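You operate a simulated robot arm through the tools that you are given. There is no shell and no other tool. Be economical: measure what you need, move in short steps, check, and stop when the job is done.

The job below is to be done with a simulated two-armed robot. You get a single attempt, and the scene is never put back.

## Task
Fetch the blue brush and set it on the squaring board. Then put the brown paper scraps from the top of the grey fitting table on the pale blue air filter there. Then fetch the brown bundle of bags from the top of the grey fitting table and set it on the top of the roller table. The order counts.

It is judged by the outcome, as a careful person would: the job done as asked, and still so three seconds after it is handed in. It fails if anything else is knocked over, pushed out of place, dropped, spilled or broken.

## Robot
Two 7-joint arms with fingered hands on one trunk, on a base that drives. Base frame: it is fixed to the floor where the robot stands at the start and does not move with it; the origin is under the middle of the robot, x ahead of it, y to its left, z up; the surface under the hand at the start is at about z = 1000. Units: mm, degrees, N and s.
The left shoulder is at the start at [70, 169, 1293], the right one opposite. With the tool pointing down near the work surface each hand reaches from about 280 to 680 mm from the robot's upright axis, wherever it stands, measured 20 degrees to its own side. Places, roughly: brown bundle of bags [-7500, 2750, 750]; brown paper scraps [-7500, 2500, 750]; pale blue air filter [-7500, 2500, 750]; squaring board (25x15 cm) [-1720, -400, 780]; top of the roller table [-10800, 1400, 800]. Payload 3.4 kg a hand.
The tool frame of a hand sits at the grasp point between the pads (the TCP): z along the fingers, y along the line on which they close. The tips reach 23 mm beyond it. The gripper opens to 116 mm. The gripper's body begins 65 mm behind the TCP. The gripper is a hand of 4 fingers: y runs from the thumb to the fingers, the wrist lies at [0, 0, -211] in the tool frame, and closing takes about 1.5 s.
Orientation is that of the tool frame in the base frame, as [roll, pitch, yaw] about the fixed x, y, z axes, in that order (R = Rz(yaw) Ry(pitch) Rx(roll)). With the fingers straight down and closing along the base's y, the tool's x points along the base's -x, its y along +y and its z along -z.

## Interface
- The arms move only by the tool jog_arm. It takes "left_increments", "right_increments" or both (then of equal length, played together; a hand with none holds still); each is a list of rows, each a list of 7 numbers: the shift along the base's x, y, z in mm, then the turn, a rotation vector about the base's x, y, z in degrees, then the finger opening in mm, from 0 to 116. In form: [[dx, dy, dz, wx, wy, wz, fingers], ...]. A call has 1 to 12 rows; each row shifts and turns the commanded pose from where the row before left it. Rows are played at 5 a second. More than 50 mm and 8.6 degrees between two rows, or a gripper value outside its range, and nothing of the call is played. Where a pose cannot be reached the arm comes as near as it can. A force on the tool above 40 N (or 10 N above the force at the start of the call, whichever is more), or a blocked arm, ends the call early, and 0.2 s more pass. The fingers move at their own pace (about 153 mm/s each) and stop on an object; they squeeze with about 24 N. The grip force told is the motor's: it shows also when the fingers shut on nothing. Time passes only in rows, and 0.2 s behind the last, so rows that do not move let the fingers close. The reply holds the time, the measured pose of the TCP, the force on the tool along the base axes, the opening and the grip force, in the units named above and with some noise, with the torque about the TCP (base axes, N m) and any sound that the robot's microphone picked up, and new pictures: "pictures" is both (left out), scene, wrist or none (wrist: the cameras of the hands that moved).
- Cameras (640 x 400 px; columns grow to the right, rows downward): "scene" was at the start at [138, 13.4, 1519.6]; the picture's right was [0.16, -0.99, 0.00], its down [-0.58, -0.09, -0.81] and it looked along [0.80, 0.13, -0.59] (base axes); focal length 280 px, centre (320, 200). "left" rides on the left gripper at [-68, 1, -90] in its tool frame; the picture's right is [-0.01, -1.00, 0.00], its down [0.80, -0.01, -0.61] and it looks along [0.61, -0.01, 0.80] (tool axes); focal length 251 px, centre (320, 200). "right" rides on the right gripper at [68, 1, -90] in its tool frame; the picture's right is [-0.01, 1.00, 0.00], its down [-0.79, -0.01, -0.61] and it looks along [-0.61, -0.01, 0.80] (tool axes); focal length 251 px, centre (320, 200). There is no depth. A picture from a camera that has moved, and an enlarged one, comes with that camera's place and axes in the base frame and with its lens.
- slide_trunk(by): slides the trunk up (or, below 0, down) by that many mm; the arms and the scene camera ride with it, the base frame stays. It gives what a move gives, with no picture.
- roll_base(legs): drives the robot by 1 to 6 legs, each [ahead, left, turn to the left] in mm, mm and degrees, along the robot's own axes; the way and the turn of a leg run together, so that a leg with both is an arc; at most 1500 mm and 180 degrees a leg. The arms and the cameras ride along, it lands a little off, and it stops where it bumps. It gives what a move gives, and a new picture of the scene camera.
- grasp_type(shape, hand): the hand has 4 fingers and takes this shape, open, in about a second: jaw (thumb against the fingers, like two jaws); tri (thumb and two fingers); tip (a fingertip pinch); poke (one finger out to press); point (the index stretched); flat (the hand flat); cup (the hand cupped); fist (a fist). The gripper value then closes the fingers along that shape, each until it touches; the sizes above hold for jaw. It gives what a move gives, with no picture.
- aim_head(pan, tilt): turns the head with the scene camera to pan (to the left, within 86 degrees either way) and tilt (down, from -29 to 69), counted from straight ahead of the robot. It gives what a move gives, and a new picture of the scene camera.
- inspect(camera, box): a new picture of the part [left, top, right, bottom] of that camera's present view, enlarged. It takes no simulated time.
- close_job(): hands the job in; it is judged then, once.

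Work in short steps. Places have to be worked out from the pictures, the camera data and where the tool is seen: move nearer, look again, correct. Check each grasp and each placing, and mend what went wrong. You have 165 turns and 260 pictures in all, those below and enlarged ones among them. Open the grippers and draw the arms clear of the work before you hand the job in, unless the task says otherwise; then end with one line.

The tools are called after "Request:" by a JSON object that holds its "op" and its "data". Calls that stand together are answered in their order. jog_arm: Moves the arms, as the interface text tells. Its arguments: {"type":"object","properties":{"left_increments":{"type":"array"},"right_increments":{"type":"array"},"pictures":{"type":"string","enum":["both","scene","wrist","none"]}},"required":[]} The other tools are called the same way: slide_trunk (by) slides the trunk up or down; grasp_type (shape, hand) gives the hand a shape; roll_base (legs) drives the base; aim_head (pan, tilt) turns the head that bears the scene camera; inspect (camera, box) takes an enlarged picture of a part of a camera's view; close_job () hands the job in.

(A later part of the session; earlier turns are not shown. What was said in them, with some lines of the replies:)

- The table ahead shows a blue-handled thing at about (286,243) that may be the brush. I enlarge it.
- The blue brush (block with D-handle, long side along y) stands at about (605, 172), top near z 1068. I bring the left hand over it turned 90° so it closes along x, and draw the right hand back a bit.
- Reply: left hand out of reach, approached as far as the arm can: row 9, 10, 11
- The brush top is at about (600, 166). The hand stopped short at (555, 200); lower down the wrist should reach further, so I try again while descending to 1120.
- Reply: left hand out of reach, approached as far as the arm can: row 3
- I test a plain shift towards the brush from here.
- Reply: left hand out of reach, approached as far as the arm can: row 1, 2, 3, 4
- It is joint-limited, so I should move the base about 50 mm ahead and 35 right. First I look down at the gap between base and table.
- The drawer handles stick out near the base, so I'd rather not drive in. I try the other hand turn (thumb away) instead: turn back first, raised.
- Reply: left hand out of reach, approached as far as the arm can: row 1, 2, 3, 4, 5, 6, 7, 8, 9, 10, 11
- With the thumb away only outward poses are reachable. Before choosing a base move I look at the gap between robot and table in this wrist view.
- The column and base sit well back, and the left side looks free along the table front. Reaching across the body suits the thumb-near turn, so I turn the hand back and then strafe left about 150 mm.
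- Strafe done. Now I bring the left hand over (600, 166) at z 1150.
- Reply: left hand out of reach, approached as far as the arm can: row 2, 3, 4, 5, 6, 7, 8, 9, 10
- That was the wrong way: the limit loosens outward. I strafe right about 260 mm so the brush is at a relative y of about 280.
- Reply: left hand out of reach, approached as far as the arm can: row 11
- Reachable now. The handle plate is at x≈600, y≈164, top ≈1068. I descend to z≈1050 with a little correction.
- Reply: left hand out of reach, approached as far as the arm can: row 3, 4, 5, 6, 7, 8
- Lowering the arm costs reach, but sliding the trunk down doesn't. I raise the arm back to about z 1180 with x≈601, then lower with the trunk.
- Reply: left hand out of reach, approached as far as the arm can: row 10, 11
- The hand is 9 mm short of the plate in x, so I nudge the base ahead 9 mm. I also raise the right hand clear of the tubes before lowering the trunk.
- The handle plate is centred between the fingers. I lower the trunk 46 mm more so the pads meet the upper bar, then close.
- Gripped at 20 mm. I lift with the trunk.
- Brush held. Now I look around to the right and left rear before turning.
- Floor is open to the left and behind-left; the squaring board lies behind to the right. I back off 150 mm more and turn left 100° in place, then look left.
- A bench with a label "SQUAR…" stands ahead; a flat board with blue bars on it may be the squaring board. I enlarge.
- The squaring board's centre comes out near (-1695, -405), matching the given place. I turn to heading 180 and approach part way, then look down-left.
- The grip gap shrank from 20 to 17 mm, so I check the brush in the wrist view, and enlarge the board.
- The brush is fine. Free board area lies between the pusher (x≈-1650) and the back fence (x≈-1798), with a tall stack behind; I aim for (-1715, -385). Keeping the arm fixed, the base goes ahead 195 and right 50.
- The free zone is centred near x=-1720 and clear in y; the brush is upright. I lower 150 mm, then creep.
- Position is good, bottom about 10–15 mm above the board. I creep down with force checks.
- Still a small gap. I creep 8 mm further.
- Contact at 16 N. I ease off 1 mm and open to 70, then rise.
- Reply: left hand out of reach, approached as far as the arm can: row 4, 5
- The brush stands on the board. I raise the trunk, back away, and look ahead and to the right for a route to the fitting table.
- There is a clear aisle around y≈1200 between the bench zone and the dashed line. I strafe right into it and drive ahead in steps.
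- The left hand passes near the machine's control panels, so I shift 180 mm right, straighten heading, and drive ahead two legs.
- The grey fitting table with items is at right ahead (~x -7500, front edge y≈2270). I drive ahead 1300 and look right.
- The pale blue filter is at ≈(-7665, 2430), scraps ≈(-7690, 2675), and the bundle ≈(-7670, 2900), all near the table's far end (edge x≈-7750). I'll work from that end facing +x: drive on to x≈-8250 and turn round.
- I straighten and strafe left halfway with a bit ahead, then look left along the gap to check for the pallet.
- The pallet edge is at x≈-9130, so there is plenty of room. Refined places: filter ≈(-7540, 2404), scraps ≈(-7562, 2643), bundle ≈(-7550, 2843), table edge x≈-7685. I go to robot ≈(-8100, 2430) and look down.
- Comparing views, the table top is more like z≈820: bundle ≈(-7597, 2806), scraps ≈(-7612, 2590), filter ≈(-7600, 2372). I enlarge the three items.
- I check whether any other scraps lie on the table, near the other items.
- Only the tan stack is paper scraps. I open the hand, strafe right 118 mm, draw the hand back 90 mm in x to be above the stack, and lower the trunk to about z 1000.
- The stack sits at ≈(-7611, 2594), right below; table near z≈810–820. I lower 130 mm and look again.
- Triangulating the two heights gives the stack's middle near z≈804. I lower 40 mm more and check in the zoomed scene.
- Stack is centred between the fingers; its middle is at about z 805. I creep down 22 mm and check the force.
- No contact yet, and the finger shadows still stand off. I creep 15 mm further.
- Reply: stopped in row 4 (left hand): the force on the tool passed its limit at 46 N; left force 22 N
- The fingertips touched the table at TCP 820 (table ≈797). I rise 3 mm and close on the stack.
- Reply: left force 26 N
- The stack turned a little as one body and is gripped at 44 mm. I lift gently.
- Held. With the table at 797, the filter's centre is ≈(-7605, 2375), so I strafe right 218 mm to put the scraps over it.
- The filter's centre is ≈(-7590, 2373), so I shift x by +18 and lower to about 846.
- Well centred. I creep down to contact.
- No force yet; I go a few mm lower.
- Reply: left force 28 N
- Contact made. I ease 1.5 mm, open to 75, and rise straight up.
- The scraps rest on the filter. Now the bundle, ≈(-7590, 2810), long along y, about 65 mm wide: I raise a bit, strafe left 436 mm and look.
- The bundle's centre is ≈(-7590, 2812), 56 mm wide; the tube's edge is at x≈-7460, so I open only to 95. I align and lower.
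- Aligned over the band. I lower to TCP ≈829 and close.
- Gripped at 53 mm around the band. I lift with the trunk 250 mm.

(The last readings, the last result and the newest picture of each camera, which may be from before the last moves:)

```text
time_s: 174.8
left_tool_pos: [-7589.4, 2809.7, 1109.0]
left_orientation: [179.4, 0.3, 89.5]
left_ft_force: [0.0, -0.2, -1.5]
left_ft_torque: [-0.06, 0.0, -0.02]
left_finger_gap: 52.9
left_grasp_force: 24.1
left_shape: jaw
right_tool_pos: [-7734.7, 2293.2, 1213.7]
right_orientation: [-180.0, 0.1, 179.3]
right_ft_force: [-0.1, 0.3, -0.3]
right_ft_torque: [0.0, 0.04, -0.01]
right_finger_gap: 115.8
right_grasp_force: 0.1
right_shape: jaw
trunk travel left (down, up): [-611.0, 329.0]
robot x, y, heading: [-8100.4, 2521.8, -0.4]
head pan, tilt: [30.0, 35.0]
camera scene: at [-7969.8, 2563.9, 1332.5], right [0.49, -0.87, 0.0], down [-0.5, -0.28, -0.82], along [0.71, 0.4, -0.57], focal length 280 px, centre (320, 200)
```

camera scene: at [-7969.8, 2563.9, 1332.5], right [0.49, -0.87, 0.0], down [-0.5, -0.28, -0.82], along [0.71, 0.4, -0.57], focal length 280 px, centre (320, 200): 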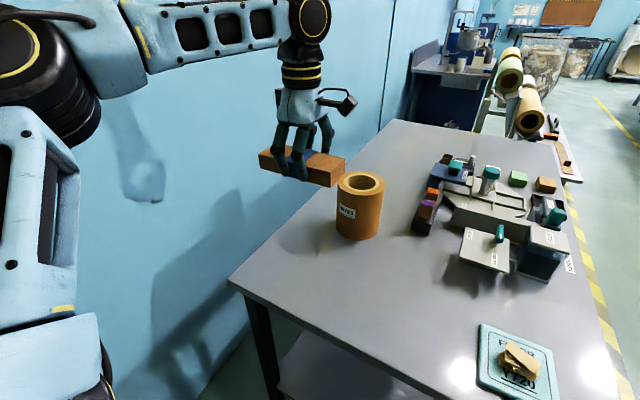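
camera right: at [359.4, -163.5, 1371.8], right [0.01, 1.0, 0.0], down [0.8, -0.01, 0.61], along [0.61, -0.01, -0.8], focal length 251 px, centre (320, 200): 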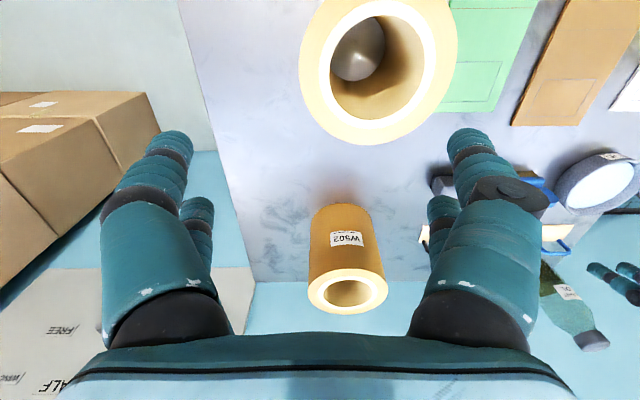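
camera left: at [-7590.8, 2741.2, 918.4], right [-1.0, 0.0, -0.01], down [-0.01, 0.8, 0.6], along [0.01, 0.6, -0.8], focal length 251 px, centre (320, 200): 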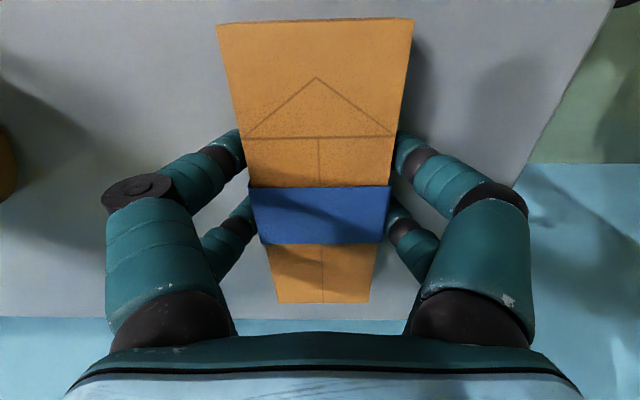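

The bundle is held. I strafe right back into the aisle and turn about towards the roller table, looking ahead.

Request:
{"op": "roll_base", "data": {"legs": [[0, -1100, 0], [-150, 0, 0], [0, 0, 180]]}}

Request:
{"op": "aim_head", "data": {"pan": 0, "tilt": 18}}

```text
time_s: 188.7
left_tool_pos: [-8774.8, 1144.3, 1107.9]
left_orientation: [179.4, 0.2, -92.7]
left_ft_force: [-0.1, -0.5, -1.3]
left_ft_torque: [-0.02, -0.01, 0.0]
left_finger_gap: 52.3
left_grasp_force: 24.4
left_shape: jaw
right_tool_pos: [-8610.4, 1656.1, 1214.1]
right_orientation: [180.0, 0.1, -2.8]
right_ft_force: [0.0, -0.3, -0.3]
right_ft_torque: [0.0, -0.04, 0.01]
right_finger_gap: 115.8
right_grasp_force: 0.1
right_shape: jaw
trunk travel left (down, up): [-611.0, 329.0]
robot x, y, heading: [-8254.7, 1413.9, 177.2]
head pan, tilt: [30.0, 35.0]
camera scene: at [-8382.8, 1375.2, 1332.5], right [-0.46, 0.89, 0.0], down [0.51, 0.26, -0.82], along [-0.73, -0.37, -0.57], focal length 280 px, centre (320, 200)
```

scene: 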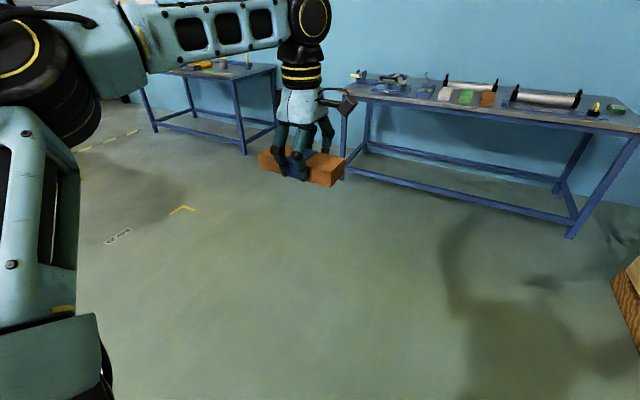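

```text
time_s: 189.6
left_tool_pos: [-8774.1, 1145.6, 1107.6]
left_orientation: [179.4, 0.2, -92.7]
left_ft_force: [0.3, 0.5, -1.3]
left_ft_torque: [0.0, 0.0, -0.01]
left_finger_gap: 52.2
left_grasp_force: 23.8
left_shape: jaw
right_tool_pos: [-8608.9, 1656.9, 1214.7]
right_orientation: [180.0, 0.0, -2.8]
right_ft_force: [0.2, 0.3, -0.1]
right_ft_torque: [0.05, -0.01, 0.03]
right_finger_gap: 115.8
right_grasp_force: 0.1
right_shape: jaw
trunk travel left (down, up): [-611.0, 329.0]
robot x, y, heading: [-8251.5, 1416.2, 177.4]
head pan, tilt: [0.0, 18.0]
camera scene: at [-8397.7, 1419.9, 1359.5], right [0.05, 1.0, 0.0], down [0.31, -0.01, -0.95], along [-0.95, 0.05, -0.31], focal length 280 px, centre (320, 200)
```

scene: 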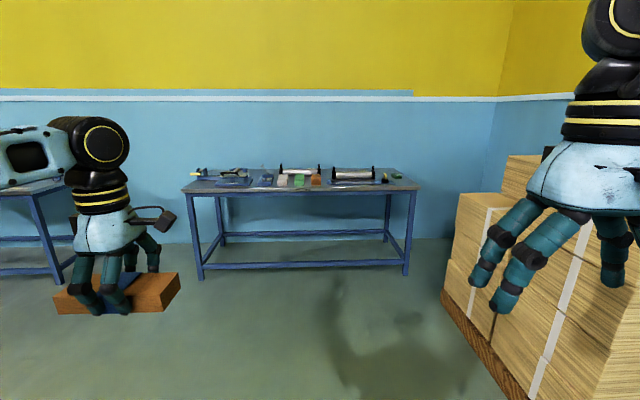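

The roller table is straight ahead (front edge ≈ x -10400). I drive 1200 ahead and inspect its top for free space.

Request:
{"op": "roll_base", "data": {"legs": [[1200, 0, 2.6]]}}

Request:
{"op": "aim_head", "data": {"pan": 0, "tilt": 35}}

```text
time_s: 195.7
left_tool_pos: [-9963.3, 1176.2, 1107.7]
left_orientation: [179.4, 0.2, -91.3]
left_ft_force: [-1.0, 0.5, -0.9]
left_ft_torque: [0.02, 0.01, 0.03]
left_finger_gap: 52.1
left_grasp_force: 24.1
left_shape: jaw
right_tool_pos: [-9812.1, 1690.7, 1213.8]
right_orientation: [180.0, 0.1, -1.4]
right_ft_force: [-0.4, 1.3, -0.8]
right_ft_torque: [0.02, 0.0, -0.02]
right_finger_gap: 115.9
right_grasp_force: 0.0
right_shape: jaw
trunk travel left (down, up): [-611.0, 329.0]
robot x, y, heading: [-9450.5, 1459.4, 178.7]
head pan, tilt: [0.0, 18.0]
camera scene: at [-9593.2, 1460.4, 1359.6], right [0.02, 1.0, 0.0], down [0.31, -0.01, -0.95], along [-0.95, 0.02, -0.31], focal length 280 px, centre (320, 200)
```

scene: 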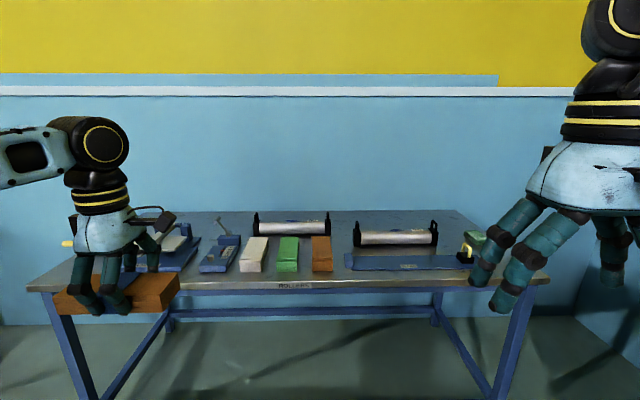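

```text
time_s: 196.5
left_tool_pos: [-9963.0, 1176.7, 1108.4]
left_orientation: [179.6, 0.2, -91.4]
left_ft_force: [-0.1, 0.1, -1.2]
left_ft_torque: [0.0, -0.03, -0.01]
left_finger_gap: 52.3
left_grasp_force: 23.7
left_shape: jaw
right_tool_pos: [-9811.6, 1691.0, 1214.2]
right_orientation: [180.0, 0.0, -1.4]
right_ft_force: [-0.3, -0.9, 0.3]
right_ft_torque: [-0.01, 0.04, 0.0]
right_finger_gap: 115.9
right_grasp_force: 0.2
right_shape: jaw
trunk travel left (down, up): [-611.0, 329.0]
robot x, y, heading: [-9450.3, 1457.9, 178.7]
head pan, tilt: [0.0, 35.0]
camera scene: at [-9588.1, 1460.3, 1332.5], right [0.02, 1.0, 0.0], down [0.57, -0.01, -0.82], along [-0.82, 0.02, -0.57], focal length 280 px, centre (320, 200)
```

scene: 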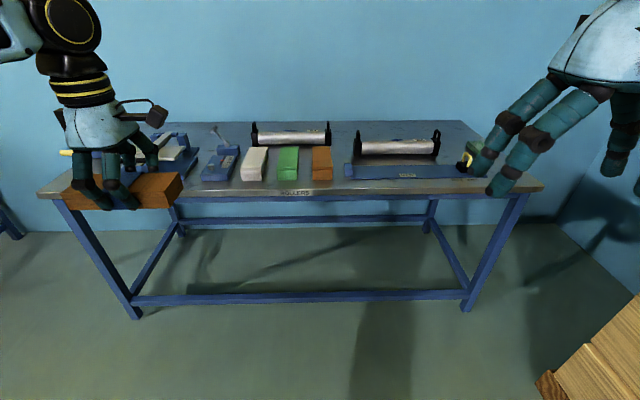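

I raise the trunk for a better overview and enlarge the table top.

Request:
{"op": "slide_trunk", "data": {"by": 300}}

Request:
{"op": "aim_head", "data": {"pan": 0, "tilt": 42}}

Request:
{"op": "inspect", "data": {"camera": "scene", "box": [60, 110, 300, 260]}}

Request:
{"op": "inspect", "data": {"camera": "scene", "box": [280, 110, 520, 260]}}

```text
time_s: 199.5
left_tool_pos: [-9963.6, 1176.2, 1409.0]
left_orientation: [179.3, 0.3, -91.3]
left_ft_force: [-0.1, 0.0, -1.5]
left_ft_torque: [0.01, 0.0, 0.0]
left_finger_gap: 52.0
left_grasp_force: 23.9
left_shape: jaw
right_tool_pos: [-9812.3, 1691.4, 1513.1]
right_orientation: [179.9, 0.0, -1.4]
right_ft_force: [0.2, -0.5, 0.5]
right_ft_torque: [-0.04, 0.03, -0.01]
right_finger_gap: 116.2
right_grasp_force: 0.0
right_shape: jaw
trunk travel left (down, up): [-911.0, 29.0]
robot x, y, heading: [-9450.4, 1456.2, 178.9]
head pan, tilt: [0.0, 35.0]
```

```text
time_s: 200.2
left_tool_pos: [-9964.1, 1176.7, 1407.9]
left_orientation: [179.4, 0.2, -91.3]
left_ft_force: [-0.4, 0.1, -1.4]
left_ft_torque: [-0.01, 0.01, -0.02]
left_finger_gap: 52.2
left_grasp_force: 23.8
left_shape: jaw
right_tool_pos: [-9812.0, 1690.9, 1513.7]
right_orientation: [-180.0, 0.1, -1.3]
right_ft_force: [-0.1, 0.2, 0.0]
right_ft_torque: [0.01, -0.01, -0.01]
right_finger_gap: 115.8
right_grasp_force: 0.1
right_shape: jaw
trunk travel left (down, up): [-911.0, 29.0]
robot x, y, heading: [-9452.6, 1459.5, 178.7]
head pan, tilt: [0.0, 42.0]
camera scene: at [-9583.8, 1460.2, 1622.0], right [0.02, 1.0, 0.0], down [0.67, -0.02, -0.74], along [-0.74, 0.02, -0.67], focal length 280 px, centre (320, 200)
```

scene: 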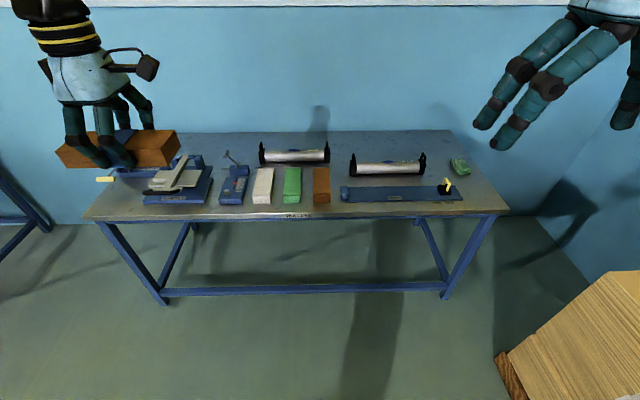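

```text
2.67 times, centred on (180, 185) of scene
camera zoom: at [-9583.8, 1460.2, 1622.0], right [0.02, 1.0, 0.0], down [0.67, -0.02, -0.74], along [-0.74, 0.02, -0.67], focal length 746 px, centre (693, 240)
```

zoom: 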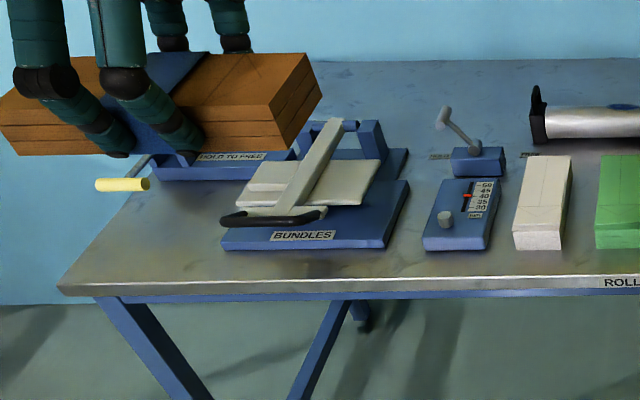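

```text
2.67 times, centred on (400, 185) of scene
camera zoom: at [-9583.8, 1460.2, 1622.0], right [0.02, 1.0, 0.0], down [0.67, -0.02, -0.74], along [-0.74, 0.02, -0.67], focal length 746 px, centre (107, 240)
```

zoom: 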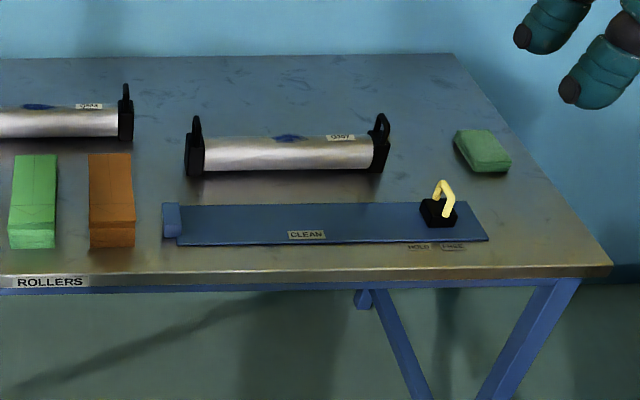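

The right end is hemmed in by the pallet, but the left front corner of the table (≈ x -10400…-10590, y 530…715) looks free. I strafe left 560 and go ahead 300 to look closer.

Request:
{"op": "roll_base", "data": {"legs": [[0, 560, 1.2], [300, 0, 0]]}}

Request:
{"op": "aim_head", "data": {"pan": 18, "tilt": 48}}

Request:
{"op": "inspect", "data": {"camera": "left", "box": [0, 0, 640, 400]}}

```text
time_s: 205.0
left_tool_pos: [-10259.0, 604.4, 1409.9]
left_orientation: [179.1, 0.2, -90.2]
left_ft_force: [-0.8, -0.5, -0.7]
left_ft_torque: [0.02, -0.01, 0.02]
left_finger_gap: 52.2
left_grasp_force: 23.8
left_shape: jaw
right_tool_pos: [-10115.3, 1120.1, 1514.2]
right_orientation: [-180.0, 0.2, -0.4]
right_ft_force: [0.5, 0.9, -0.4]
right_ft_torque: [0.0, 0.01, 0.0]
right_finger_gap: 115.8
right_grasp_force: 0.0
right_shape: jaw
trunk travel left (down, up): [-911.0, 29.0]
robot x, y, heading: [-9749.6, 895.1, 180.0]
head pan, tilt: [0.0, 42.0]
camera scene: at [-9883.6, 894.0, 1622.3], right [0.01, 1.0, 0.0], down [0.67, 0.0, -0.74], along [-0.74, 0.0, -0.67], focal length 280 px, centre (320, 200)
```

scene: 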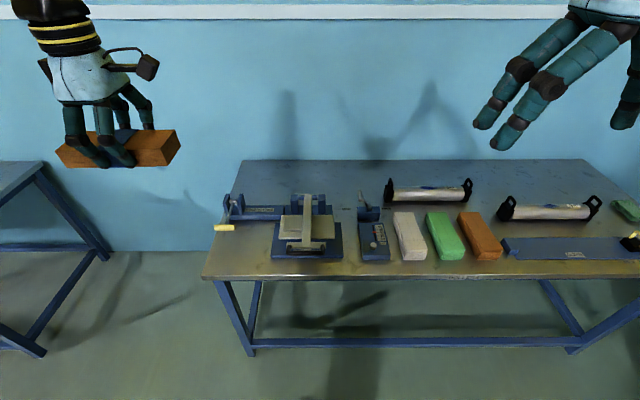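

```text
time_s: 205.8
left_tool_pos: [-10262.3, 603.1, 1408.7]
left_orientation: [179.4, 0.2, -90.2]
left_ft_force: [0.6, -0.1, -1.5]
left_ft_torque: [0.02, 0.04, 0.03]
left_finger_gap: 52.3
left_grasp_force: 24.1
left_shape: jaw
right_tool_pos: [-10120.9, 1121.0, 1514.6]
right_orientation: [-180.0, 0.0, -0.3]
right_ft_force: [-1.5, -0.7, 0.3]
right_ft_torque: [-0.02, -0.03, 0.01]
right_finger_gap: 115.9
right_grasp_force: 0.0
right_shape: jaw
trunk travel left (down, up): [-911.0, 29.0]
robot x, y, heading: [-9756.0, 899.0, 179.6]
head pan, tilt: [18.0, 48.0]
camera scene: at [-9879.2, 869.9, 1613.5], right [-0.3, 0.95, 0.0], down [0.71, 0.23, -0.67], along [-0.64, -0.2, -0.74], focal length 280 px, centre (320, 200)
```

scene: 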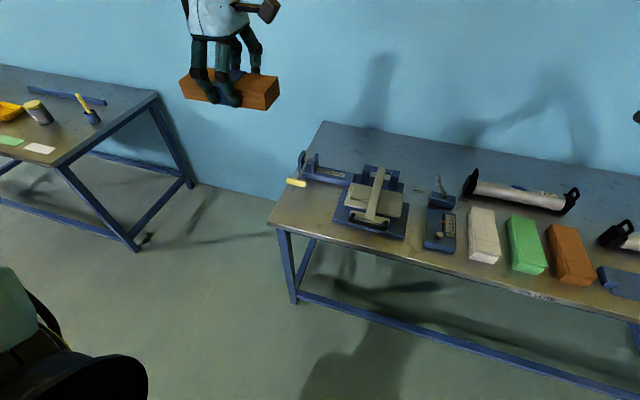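

```text
1.00 times, centred on (320, 200) of left (not enlarged: the box is as wide or as high as the picture)
camera zoom: at [-10261.3, 671.7, 1498.3], right [1.0, 0.01, -0.01], down [0.01, -0.8, 0.6], along [-0.01, -0.6, -0.8], focal length 251 px, centre (320, 200)
```

zoom: 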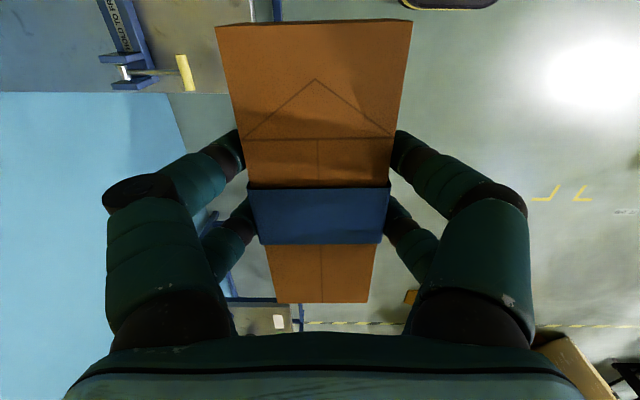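

Request:
{"op": "inspect", "data": {"camera": "scene", "box": [250, 130, 430, 250]}}

```text
3.33 times, centred on (340, 190) of scene
camera zoom: at [-9879.2, 869.9, 1613.5], right [-0.3, 0.95, 0.0], down [0.71, 0.23, -0.67], along [-0.64, -0.2, -0.74], focal length 933 px, centre (253, 233)
```

zoom: 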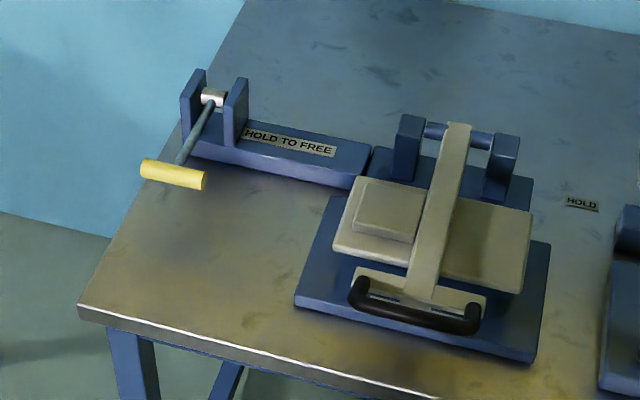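

Free rectangle: x -10415…-10560, y 510…720. Target for the bundle centre is (-10485, 622), long side along y as it is held. I drive ahead 222 and right 18, then lower partly.

Request:
{"op": "roll_base", "data": {"legs": [[222, -18, 0]]}}

Request:
{"op": "slide_trunk", "data": {"by": -400}}

Request:
{"op": "inspect", "data": {"camera": "left", "box": [0, 0, 640, 400]}}

Request:
{"op": "aim_head", "data": {"pan": 25, "tilt": 40}}

```text
time_s: 207.5
left_tool_pos: [-10478.0, 622.4, 1410.3]
left_orientation: [179.1, 0.2, -90.1]
left_ft_force: [0.5, -0.1, -1.0]
left_ft_torque: [0.02, 0.06, -0.01]
left_finger_gap: 52.1
left_grasp_force: 24.5
left_shape: jaw
right_tool_pos: [-10335.8, 1140.3, 1514.9]
right_orientation: [-180.0, 0.4, -0.3]
right_ft_force: [0.1, -0.1, 0.9]
right_ft_torque: [0.01, 0.04, 0.0]
right_finger_gap: 115.9
right_grasp_force: 0.0
right_shape: jaw
trunk travel left (down, up): [-911.0, 29.0]
robot x, y, heading: [-9980.2, 910.2, 179.7]
head pan, tilt: [18.0, 48.0]
camera scene: at [-10094.2, 888.7, 1614.0], right [-0.3, 0.95, 0.0], down [0.71, 0.23, -0.67], along [-0.64, -0.2, -0.74], focal length 280 px, centre (320, 200)
```

scene: 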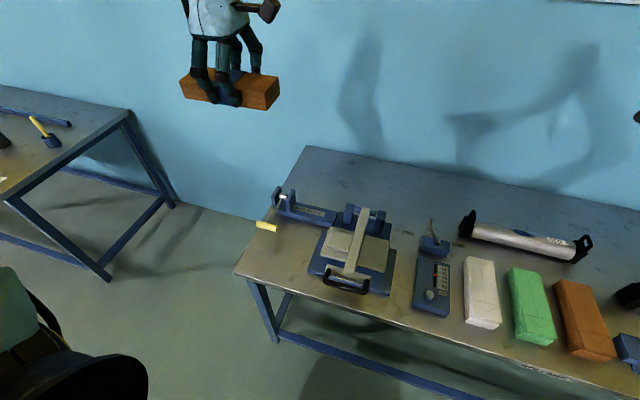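

```text
time_s: 211.3
left_tool_pos: [-10483.5, 623.3, 1009.1]
left_orientation: [179.4, 0.2, -90.2]
left_ft_force: [-0.7, -0.3, -0.9]
left_ft_torque: [0.0, 0.02, -0.01]
left_finger_gap: 52.0
left_grasp_force: 23.8
left_shape: jaw
right_tool_pos: [-10341.3, 1140.2, 1113.6]
right_orientation: [180.0, 0.1, -0.3]
right_ft_force: [-0.5, -0.2, -0.1]
right_ft_torque: [0.02, 0.0, -0.02]
right_finger_gap: 115.7
right_grasp_force: 0.1
right_shape: jaw
trunk travel left (down, up): [-511.0, 429.0]
robot x, y, heading: [-9972.6, 914.2, 179.8]
head pan, tilt: [18.0, 48.0]
```

```text
1.00 times, centred on (320, 200) of left (not enlarged: the box is as wide or as high as the picture)
camera zoom: at [-10482.4, 691.2, 1098.6], right [1.0, 0.0, -0.01], down [0.01, -0.8, 0.6], along [-0.01, -0.6, -0.8], focal length 251 px, centre (320, 200)
```

zoom: 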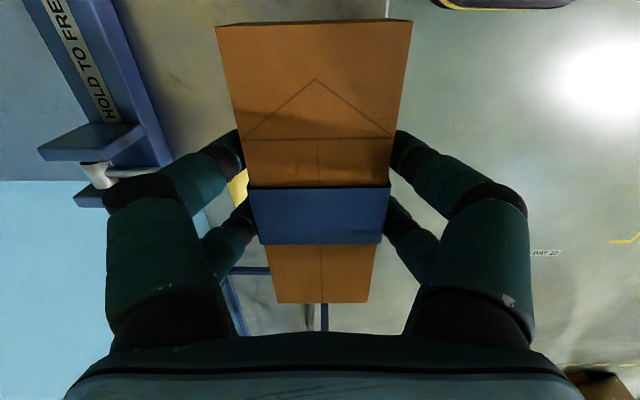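

```text
time_s: 212.0
left_tool_pos: [-10483.5, 623.8, 1008.6]
left_orientation: [179.4, 0.2, -90.2]
left_ft_force: [-0.6, -0.2, -0.9]
left_ft_torque: [-0.01, -0.03, -0.02]
left_finger_gap: 52.4
left_grasp_force: 23.9
left_shape: jaw
right_tool_pos: [-10342.0, 1140.3, 1113.6]
right_orientation: [-180.0, 0.2, -0.3]
right_ft_force: [-0.3, 0.5, -0.4]
right_ft_torque: [0.01, 0.01, -0.04]
right_finger_gap: 115.9
right_grasp_force: 0.1
right_shape: jaw
trunk travel left (down, up): [-511.0, 429.0]
robot x, y, heading: [-9977.9, 915.5, 179.8]
head pan, tilt: [25.0, 40.0]
camera scene: at [-10102.5, 877.8, 1224.9], right [-0.42, 0.91, 0.0], down [0.58, 0.27, -0.77], along [-0.7, -0.32, -0.64], focal length 280 px, centre (320, 200)
```

scene: 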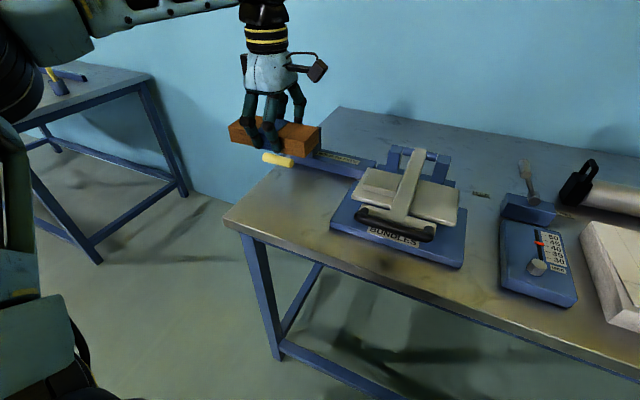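

The layout is confirmed (table edges x≈-10419 and y≈506). I lower 130 mm more and check.

Request:
{"op": "slide_trunk", "data": {"by": -130}}

Request:
{"op": "inspect", "data": {"camera": "scene", "box": [200, 60, 400, 200]}}

Request:
{"op": "inspect", "data": {"camera": "left", "box": [0, 0, 640, 400]}}

```text
time_s: 213.6
left_tool_pos: [-10483.5, 622.8, 879.6]
left_orientation: [179.3, 0.2, -90.2]
left_ft_force: [-0.6, 0.1, -0.6]
left_ft_torque: [0.03, -0.02, 0.03]
left_finger_gap: 52.1
left_grasp_force: 23.6
left_shape: jaw
right_tool_pos: [-10341.7, 1138.9, 983.1]
right_orientation: [179.9, 0.0, -0.4]
right_ft_force: [0.4, -0.1, -0.7]
right_ft_torque: [0.02, 0.0, -0.01]
right_finger_gap: 115.8
right_grasp_force: 0.1
right_shape: jaw
trunk travel left (down, up): [-381.0, 559.0]
robot x, y, heading: [-9978.8, 913.2, 179.7]
head pan, tilt: [25.0, 40.0]
```

```text
2.86 times, centred on (300, 130) of scene
camera zoom: at [-10102.3, 877.7, 1095.0], right [-0.42, 0.91, 0.0], down [0.58, 0.27, -0.77], along [-0.7, -0.32, -0.64], focal length 800 px, centre (377, 400)
```

zoom: 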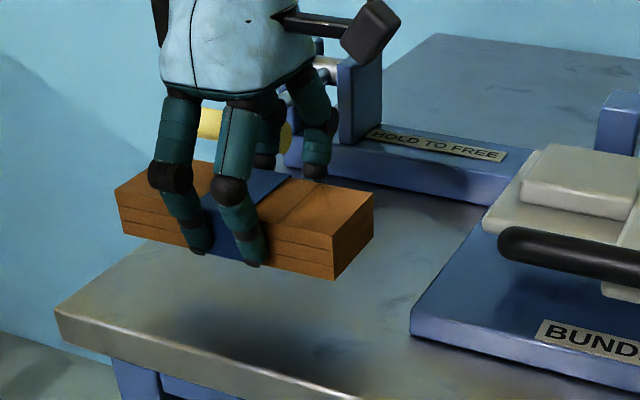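

```text
1.00 times, centred on (320, 200) of left (not enlarged: the box is as wide or as high as the picture)
camera zoom: at [-10482.3, 691.3, 968.7], right [1.0, 0.0, -0.01], down [0.01, -0.8, 0.6], along [-0.01, -0.6, -0.8], focal length 251 px, centre (320, 200)
```

zoom: 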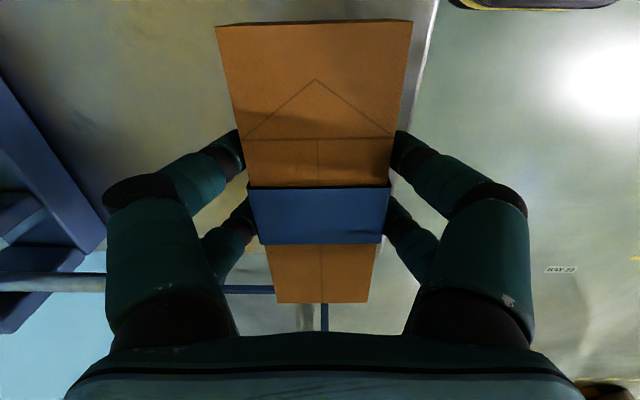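

The bundle is inside the table edges; the yellow lever handle is close behind the rear fingers. I shift +8 in x and +8 in y for margin and lower 28 mm.

Request:
{"op": "jog_arm", "data": {"left_increments": [[4, 4, 0, 0, 0, 0, 0], [4, 4, 0, 0, 0, 0, 0], [0, 0, -7, 0, 0, 0, 0], [0, 0, -7, 0, 0, 0, 0], [0, 0, -7, 0, 0, 0, 0], [0, 0, -5, 0, 0, 0, 0], [0, 0, 0, 0, 0, 0, 0]], "pictures": "none"}}

Request:
{"op": "inspect", "data": {"camera": "scene", "box": [200, 70, 400, 210]}}

```text
time_s: 215.2
left_tool_pos: [-10475.5, 631.0, 852.5]
left_orientation: [179.4, 0.2, -90.3]
left_ft_force: [0.0, -0.2, -2.3]
left_ft_torque: [0.01, -0.01, -0.02]
left_finger_gap: 52.3
left_grasp_force: 23.7
left_shape: jaw
right_tool_pos: [-10340.0, 1140.1, 983.7]
right_orientation: [180.0, 0.2, -0.3]
right_ft_force: [-1.0, 0.5, 0.1]
right_ft_torque: [0.02, 0.03, 0.03]
right_finger_gap: 116.0
right_grasp_force: 0.0
right_shape: jaw
trunk travel left (down, up): [-381.0, 559.0]
robot x, y, heading: [-9979.1, 912.4, 179.8]
head pan, tilt: [25.0, 40.0]
```

```text
2.86 times, centred on (300, 140) of scene
camera zoom: at [-10102.5, 877.7, 1094.9], right [-0.42, 0.91, 0.0], down [0.58, 0.27, -0.77], along [-0.7, -0.32, -0.64], focal length 800 px, centre (377, 371)
```

zoom: 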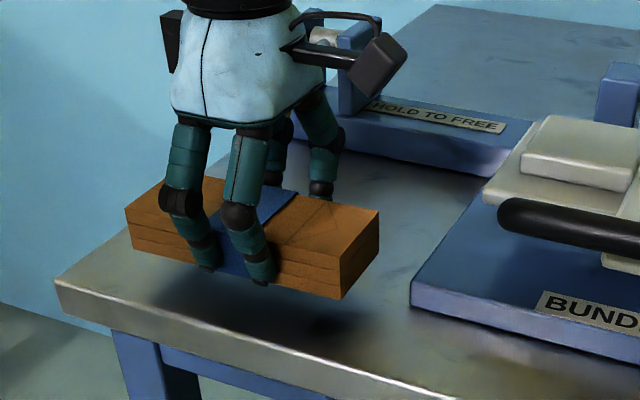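

Still above the surface, with a gap of maybe 20 mm. I creep down 12 mm with force watch.

Request:
{"op": "jog_arm", "data": {"left_increments": [[0, 0, -3, 0, 0, 0, 0], [0, 0, -3, 0, 0, 0, 0], [0, 0, -3, 0, 0, 0, 0], [0, 0, -3, 0, 0, 0, 0], [0, 0, 0, 0, 0, 0, 0]], "pictures": "wrist"}}

Request:
{"op": "inspect", "data": {"camera": "scene", "box": [200, 70, 400, 210]}}

```text
time_s: 216.4
left_tool_pos: [-10475.0, 631.8, 841.0]
left_orientation: [179.3, 0.2, -90.2]
left_ft_force: [0.3, 0.3, -1.0]
left_ft_torque: [0.02, 0.01, -0.02]
left_finger_gap: 52.0
left_grasp_force: 24.0
left_shape: jaw
right_tool_pos: [-10341.4, 1141.2, 984.5]
right_orientation: [180.0, 0.0, -0.3]
right_ft_force: [-1.4, -0.2, -0.4]
right_ft_torque: [-0.03, -0.06, -0.01]
right_finger_gap: 116.0
right_grasp_force: 0.0
right_shape: jaw
trunk travel left (down, up): [-381.0, 559.0]
robot x, y, heading: [-9974.4, 912.9, 179.5]
head pan, tilt: [25.0, 40.0]
camera left: at [-10474.0, 699.3, 931.0], right [1.0, 0.0, -0.01], down [0.01, -0.8, 0.6], along [-0.01, -0.6, -0.8], focal length 251 px, centre (320, 200)
```

left: 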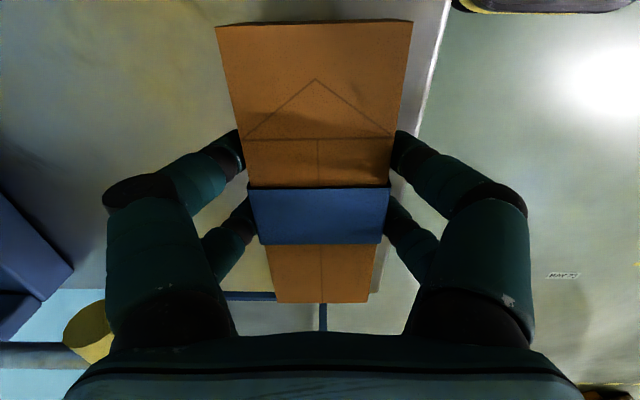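

```text
2.86 times, centred on (300, 140) of scene
camera zoom: at [-10102.5, 877.8, 1094.9], right [-0.42, 0.91, 0.0], down [0.58, 0.27, -0.77], along [-0.7, -0.32, -0.64], focal length 800 px, centre (377, 371)
```

zoom: 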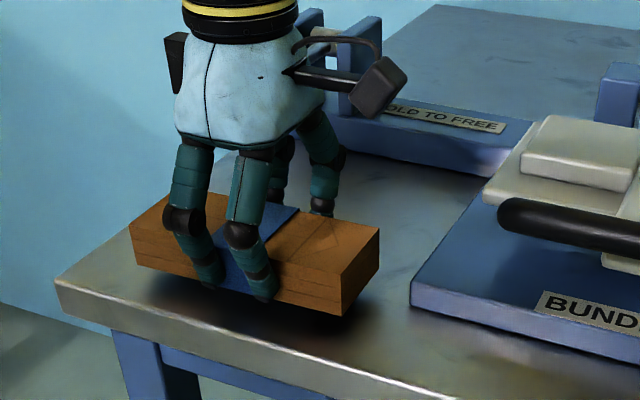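

About 10 mm left; the lever handle keeps roughly 25 mm of clearance. I continue creeping.

Request:
{"op": "jog_arm", "data": {"left_increments": [[0, 0, -2.5, 0, 0, 0, 0], [0, 0, -2.5, 0, 0, 0, 0], [0, 0, -2.5, 0, 0, 0, 0], [0, 0, 0, 0, 0, 0, 0]], "pictures": "none"}}

Request:
{"op": "inspect", "data": {"camera": "scene", "box": [210, 110, 350, 210]}}

```text
time_s: 217.4
left_tool_pos: [-10474.3, 632.3, 832.9]
left_orientation: [179.3, 0.2, -90.1]
left_ft_force: [0.0, -0.7, -1.2]
left_ft_torque: [0.02, 0.06, 0.0]
left_finger_gap: 52.1
left_grasp_force: 23.7
left_shape: jaw
right_tool_pos: [-10341.4, 1140.8, 983.4]
right_orientation: [180.0, 0.1, -0.3]
right_ft_force: [0.0, 0.3, 0.0]
right_ft_torque: [0.0, 0.04, 0.0]
right_finger_gap: 115.7
right_grasp_force: 0.1
right_shape: jaw
trunk travel left (down, up): [-381.0, 559.0]
robot x, y, heading: [-9972.8, 913.9, 179.7]
head pan, tilt: [25.0, 40.0]
```

```text
4.00 times, centred on (280, 160) of scene
camera zoom: at [-10102.5, 877.7, 1094.9], right [-0.42, 0.91, 0.0], down [0.58, 0.27, -0.77], along [-0.7, -0.32, -0.64], focal length 1120 px, centre (480, 360)
```

zoom: 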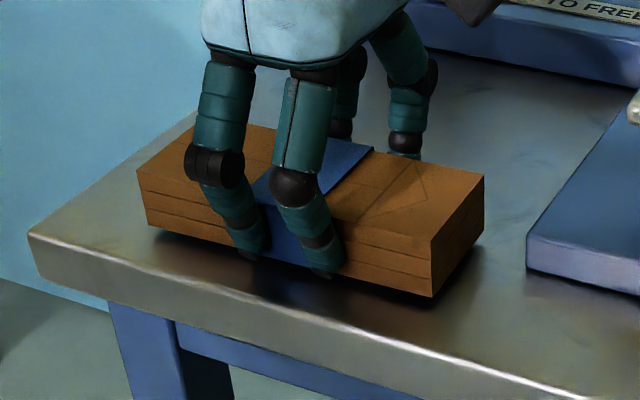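

Nearly down; a few mm more.

Request:
{"op": "jog_arm", "data": {"left_increments": [[0, 0, -2, 0, 0, 0, 0], [0, 0, -1.5, 0, 0, 0, 0], [0, 0, -1.5, 0, 0, 0, 0], [0, 0, 0, 0, 0, 0, 0]], "pictures": "none"}}

Request:
{"op": "inspect", "data": {"camera": "scene", "box": [210, 110, 350, 210]}}

```text
time_s: 218.4
left_tool_pos: [-10474.8, 630.5, 828.3]
left_orientation: [179.6, 0.2, -90.2]
left_ft_force: [-0.3, -0.8, 0.0]
left_ft_torque: [-0.03, -0.06, -0.03]
left_finger_gap: 52.2
left_grasp_force: 24.2
left_shape: jaw
right_tool_pos: [-10340.7, 1140.4, 984.0]
right_orientation: [180.0, 0.1, -0.3]
right_ft_force: [0.2, 0.1, 0.5]
right_ft_torque: [0.0, -0.03, -0.01]
right_finger_gap: 115.8
right_grasp_force: 0.0
right_shape: jaw
trunk travel left (down, up): [-381.0, 559.0]
robot x, y, heading: [-9973.8, 915.2, 179.6]
head pan, tilt: [25.0, 40.0]
```

```text
4.00 times, centred on (280, 160) of scene
camera zoom: at [-10102.3, 877.8, 1095.0], right [-0.42, 0.91, 0.0], down [0.58, 0.27, -0.77], along [-0.7, -0.32, -0.64], focal length 1120 px, centre (480, 360)
```

zoom: 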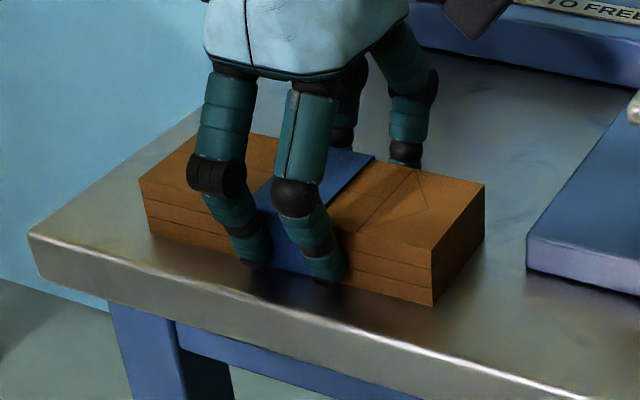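

It looks to be just touching. I press 1.5 mm more to confirm contact.

Request:
{"op": "jog_arm", "data": {"left_increments": [[0, 0, -1.5, 0, 0, 0, 0], [0, 0, 0, 0, 0, 0, 0]], "pictures": "none"}}

```text
time_s: 219.0
left_tool_pos: [-10475.0, 632.1, 828.8]
left_orientation: [179.2, 0.2, -90.2]
left_ft_force: [-3.6, -2.9, 11.0]
left_ft_torque: [-0.07, -0.01, -0.04]
left_finger_gap: 52.1
left_grasp_force: 24.0
left_shape: jaw
right_tool_pos: [-10340.8, 1140.8, 984.1]
right_orientation: [180.0, 0.1, -0.3]
right_ft_force: [0.2, 0.6, 0.3]
right_ft_torque: [0.0, -0.01, 0.0]
right_finger_gap: 115.9
right_grasp_force: 0.0
right_shape: jaw
trunk travel left (down, up): [-381.0, 559.0]
robot x, y, heading: [-9977.8, 913.2, 180.0]
head pan, tilt: [25.0, 40.0]
```

Contact at 11 N. I ease 1 mm, open to 78 only (lever handle behind), and rise straight up.

Request:
{"op": "jog_arm", "data": {"left_increments": [[0, 0, 1, 0, 0, 0, 0], [0, 0, 0, 0, 0, 0, 62], [0, 0, 0, 0, 0, 0, 78], [0, 0, 0, 0, 0, 0, 78], [0, 0, 5, 0, 0, 0, 78], [0, 0, 10, 0, 0, 0, 78], [0, 0, 15, 0, 0, 0, 78], [0, 0, 20, 0, 0, 0, 78], [0, 0, 20, 0, 0, 0, 78]], "pictures": "both"}}

```text
time_s: 221.0
left_tool_pos: [-10476.2, 631.1, 897.7]
left_orientation: [179.4, 0.3, -90.2]
left_ft_force: [-0.2, -0.8, 0.3]
left_ft_torque: [0.0, 0.0, -0.01]
left_finger_gap: 77.5
left_grasp_force: 0.0
left_shape: jaw
right_tool_pos: [-10340.9, 1140.2, 984.4]
right_orientation: [-179.9, 0.1, -0.3]
right_ft_force: [-0.1, 0.9, -0.4]
right_ft_torque: [-0.01, -0.04, -0.01]
right_finger_gap: 116.1
right_grasp_force: 0.0
right_shape: jaw
trunk travel left (down, up): [-381.0, 559.0]
robot x, y, heading: [-9976.6, 912.6, 179.2]
head pan, tilt: [25.0, 40.0]
camera scene: at [-10102.2, 878.0, 1095.0], right [-0.42, 0.91, 0.0], down [0.58, 0.27, -0.77], along [-0.7, -0.32, -0.64], focal length 280 px, centre (320, 200)
camera left: at [-10474.9, 699.3, 987.4], right [1.0, 0.0, -0.01], down [0.01, -0.8, 0.6], along [-0.01, -0.6, -0.8], focal length 251 px, centre (320, 200)
```

scene: 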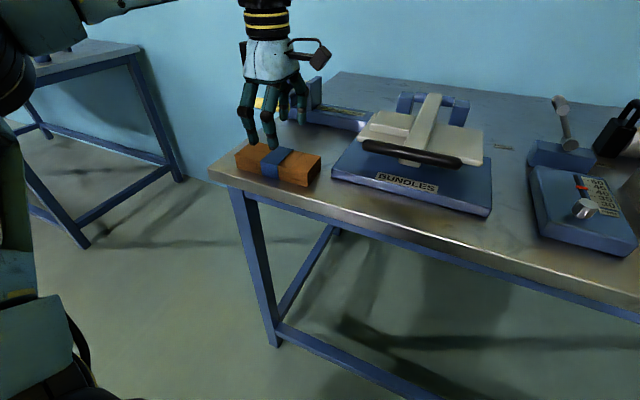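
left: 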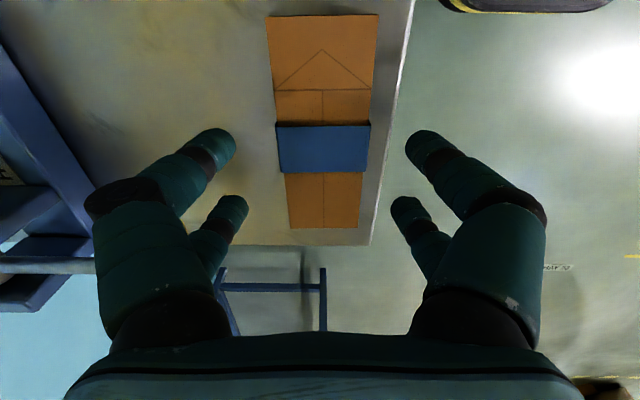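

The bundle lies flat, fully on the roller table. I raise the trunk, back away and take a last look.

Request:
{"op": "slide_trunk", "data": {"by": 300}}

Request:
{"op": "roll_base", "data": {"legs": [[-500, 0, 0]]}}

Request:
{"op": "inspect", "data": {"camera": "scene", "box": [160, 60, 480, 260]}}

```text
time_s: 224.0
left_tool_pos: [-10475.0, 631.0, 1197.3]
left_orientation: [179.4, 0.2, -90.2]
left_ft_force: [1.0, 0.1, 0.4]
left_ft_torque: [-0.04, 0.01, -0.01]
left_finger_gap: 77.4
left_grasp_force: 0.0
left_shape: jaw
right_tool_pos: [-10341.8, 1140.8, 1284.8]
right_orientation: [180.0, 0.1, -0.2]
right_ft_force: [0.5, 1.3, 0.3]
right_ft_torque: [-0.01, -0.03, 0.0]
right_finger_gap: 115.7
right_grasp_force: 0.1
right_shape: jaw
trunk travel left (down, up): [-681.0, 259.0]
robot x, y, heading: [-9977.7, 913.0, 179.9]
head pan, tilt: [25.0, 40.0]
```

```text
time_s: 226.9
left_tool_pos: [-9979.7, 625.6, 1196.6]
left_orientation: [179.4, 0.1, -89.4]
left_ft_force: [0.7, -0.5, 1.2]
left_ft_torque: [-0.03, 0.0, 0.02]
left_finger_gap: 77.4
left_grasp_force: 0.0
left_shape: jaw
right_tool_pos: [-9852.9, 1137.8, 1283.4]
right_orientation: [179.9, 0.0, 0.3]
right_ft_force: [-0.4, 0.8, 0.0]
right_ft_torque: [0.04, -0.04, 0.0]
right_finger_gap: 116.0
right_grasp_force: 0.1
right_shape: jaw
trunk travel left (down, up): [-681.0, 259.0]
robot x, y, heading: [-9483.4, 913.0, -179.6]
head pan, tilt: [25.0, 40.0]
camera scene: at [-9609.7, 876.5, 1394.8], right [-0.43, 0.9, 0.0], down [0.58, 0.28, -0.77], along [-0.69, -0.33, -0.64], focal length 280 px, centre (320, 200)
```

scene: 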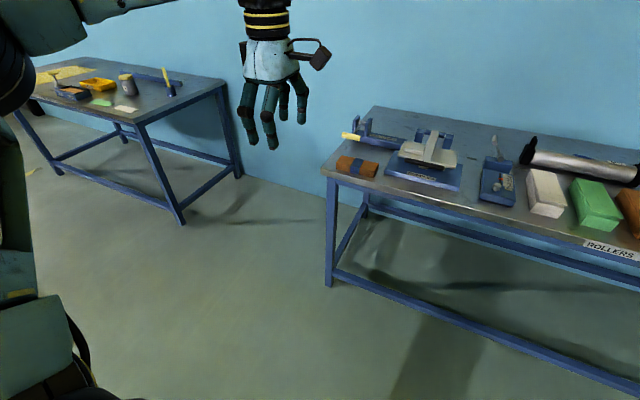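

```text
2.00 times, centred on (320, 160) of scene
camera zoom: at [-9609.7, 876.5, 1394.8], right [-0.43, 0.9, 0.0], down [0.58, 0.28, -0.77], along [-0.69, -0.33, -0.64], focal length 560 px, centre (320, 280)
```

zoom: 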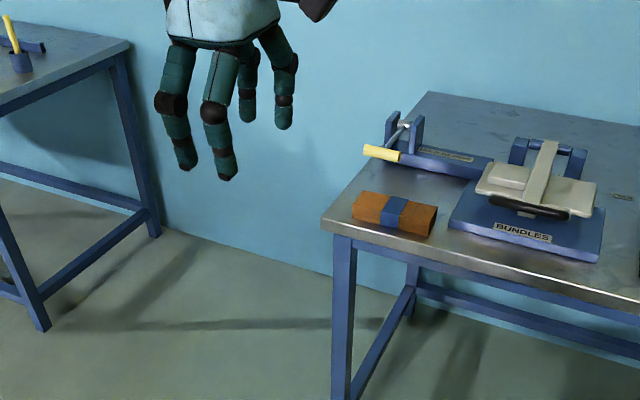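

Everything is in place, the hands are empty and the arms are clear. I open the left hand fully and hand the job in.

Request:
{"op": "jog_arm", "data": {"left_increments": [[0, 0, 0, 0, 0, 0, 116], [0, 0, 0, 0, 0, 0, 116]], "pictures": "none"}}

Request:
{"op": "close_job", "data": {}}

```text
time_s: 227.5
left_tool_pos: [-9978.8, 625.4, 1196.5]
left_orientation: [179.4, 0.2, -89.5]
left_ft_force: [0.1, 0.0, -0.5]
left_ft_torque: [-0.02, 0.03, -0.03]
left_finger_gap: 115.8
left_grasp_force: 0.0
left_shape: jaw
right_tool_pos: [-9850.9, 1136.7, 1283.5]
right_orientation: [180.0, 0.1, 0.3]
right_ft_force: [0.0, -0.2, 0.5]
right_ft_torque: [-0.01, 0.01, 0.02]
right_finger_gap: 115.9
right_grasp_force: 0.0
right_shape: jaw
trunk travel left (down, up): [-681.0, 259.0]
robot x, y, heading: [-9483.7, 912.9, -179.8]
head pan, tilt: [25.0, 40.0]
```

```text
The job is handed in.
```

The job is handed in: in the order you asked, the blue brush went on the squaring board, the brown paper scraps on the pale blue air filter, and the brown bundle of bags on the roller table, and I saw nothing knocked over or pushed out of place.
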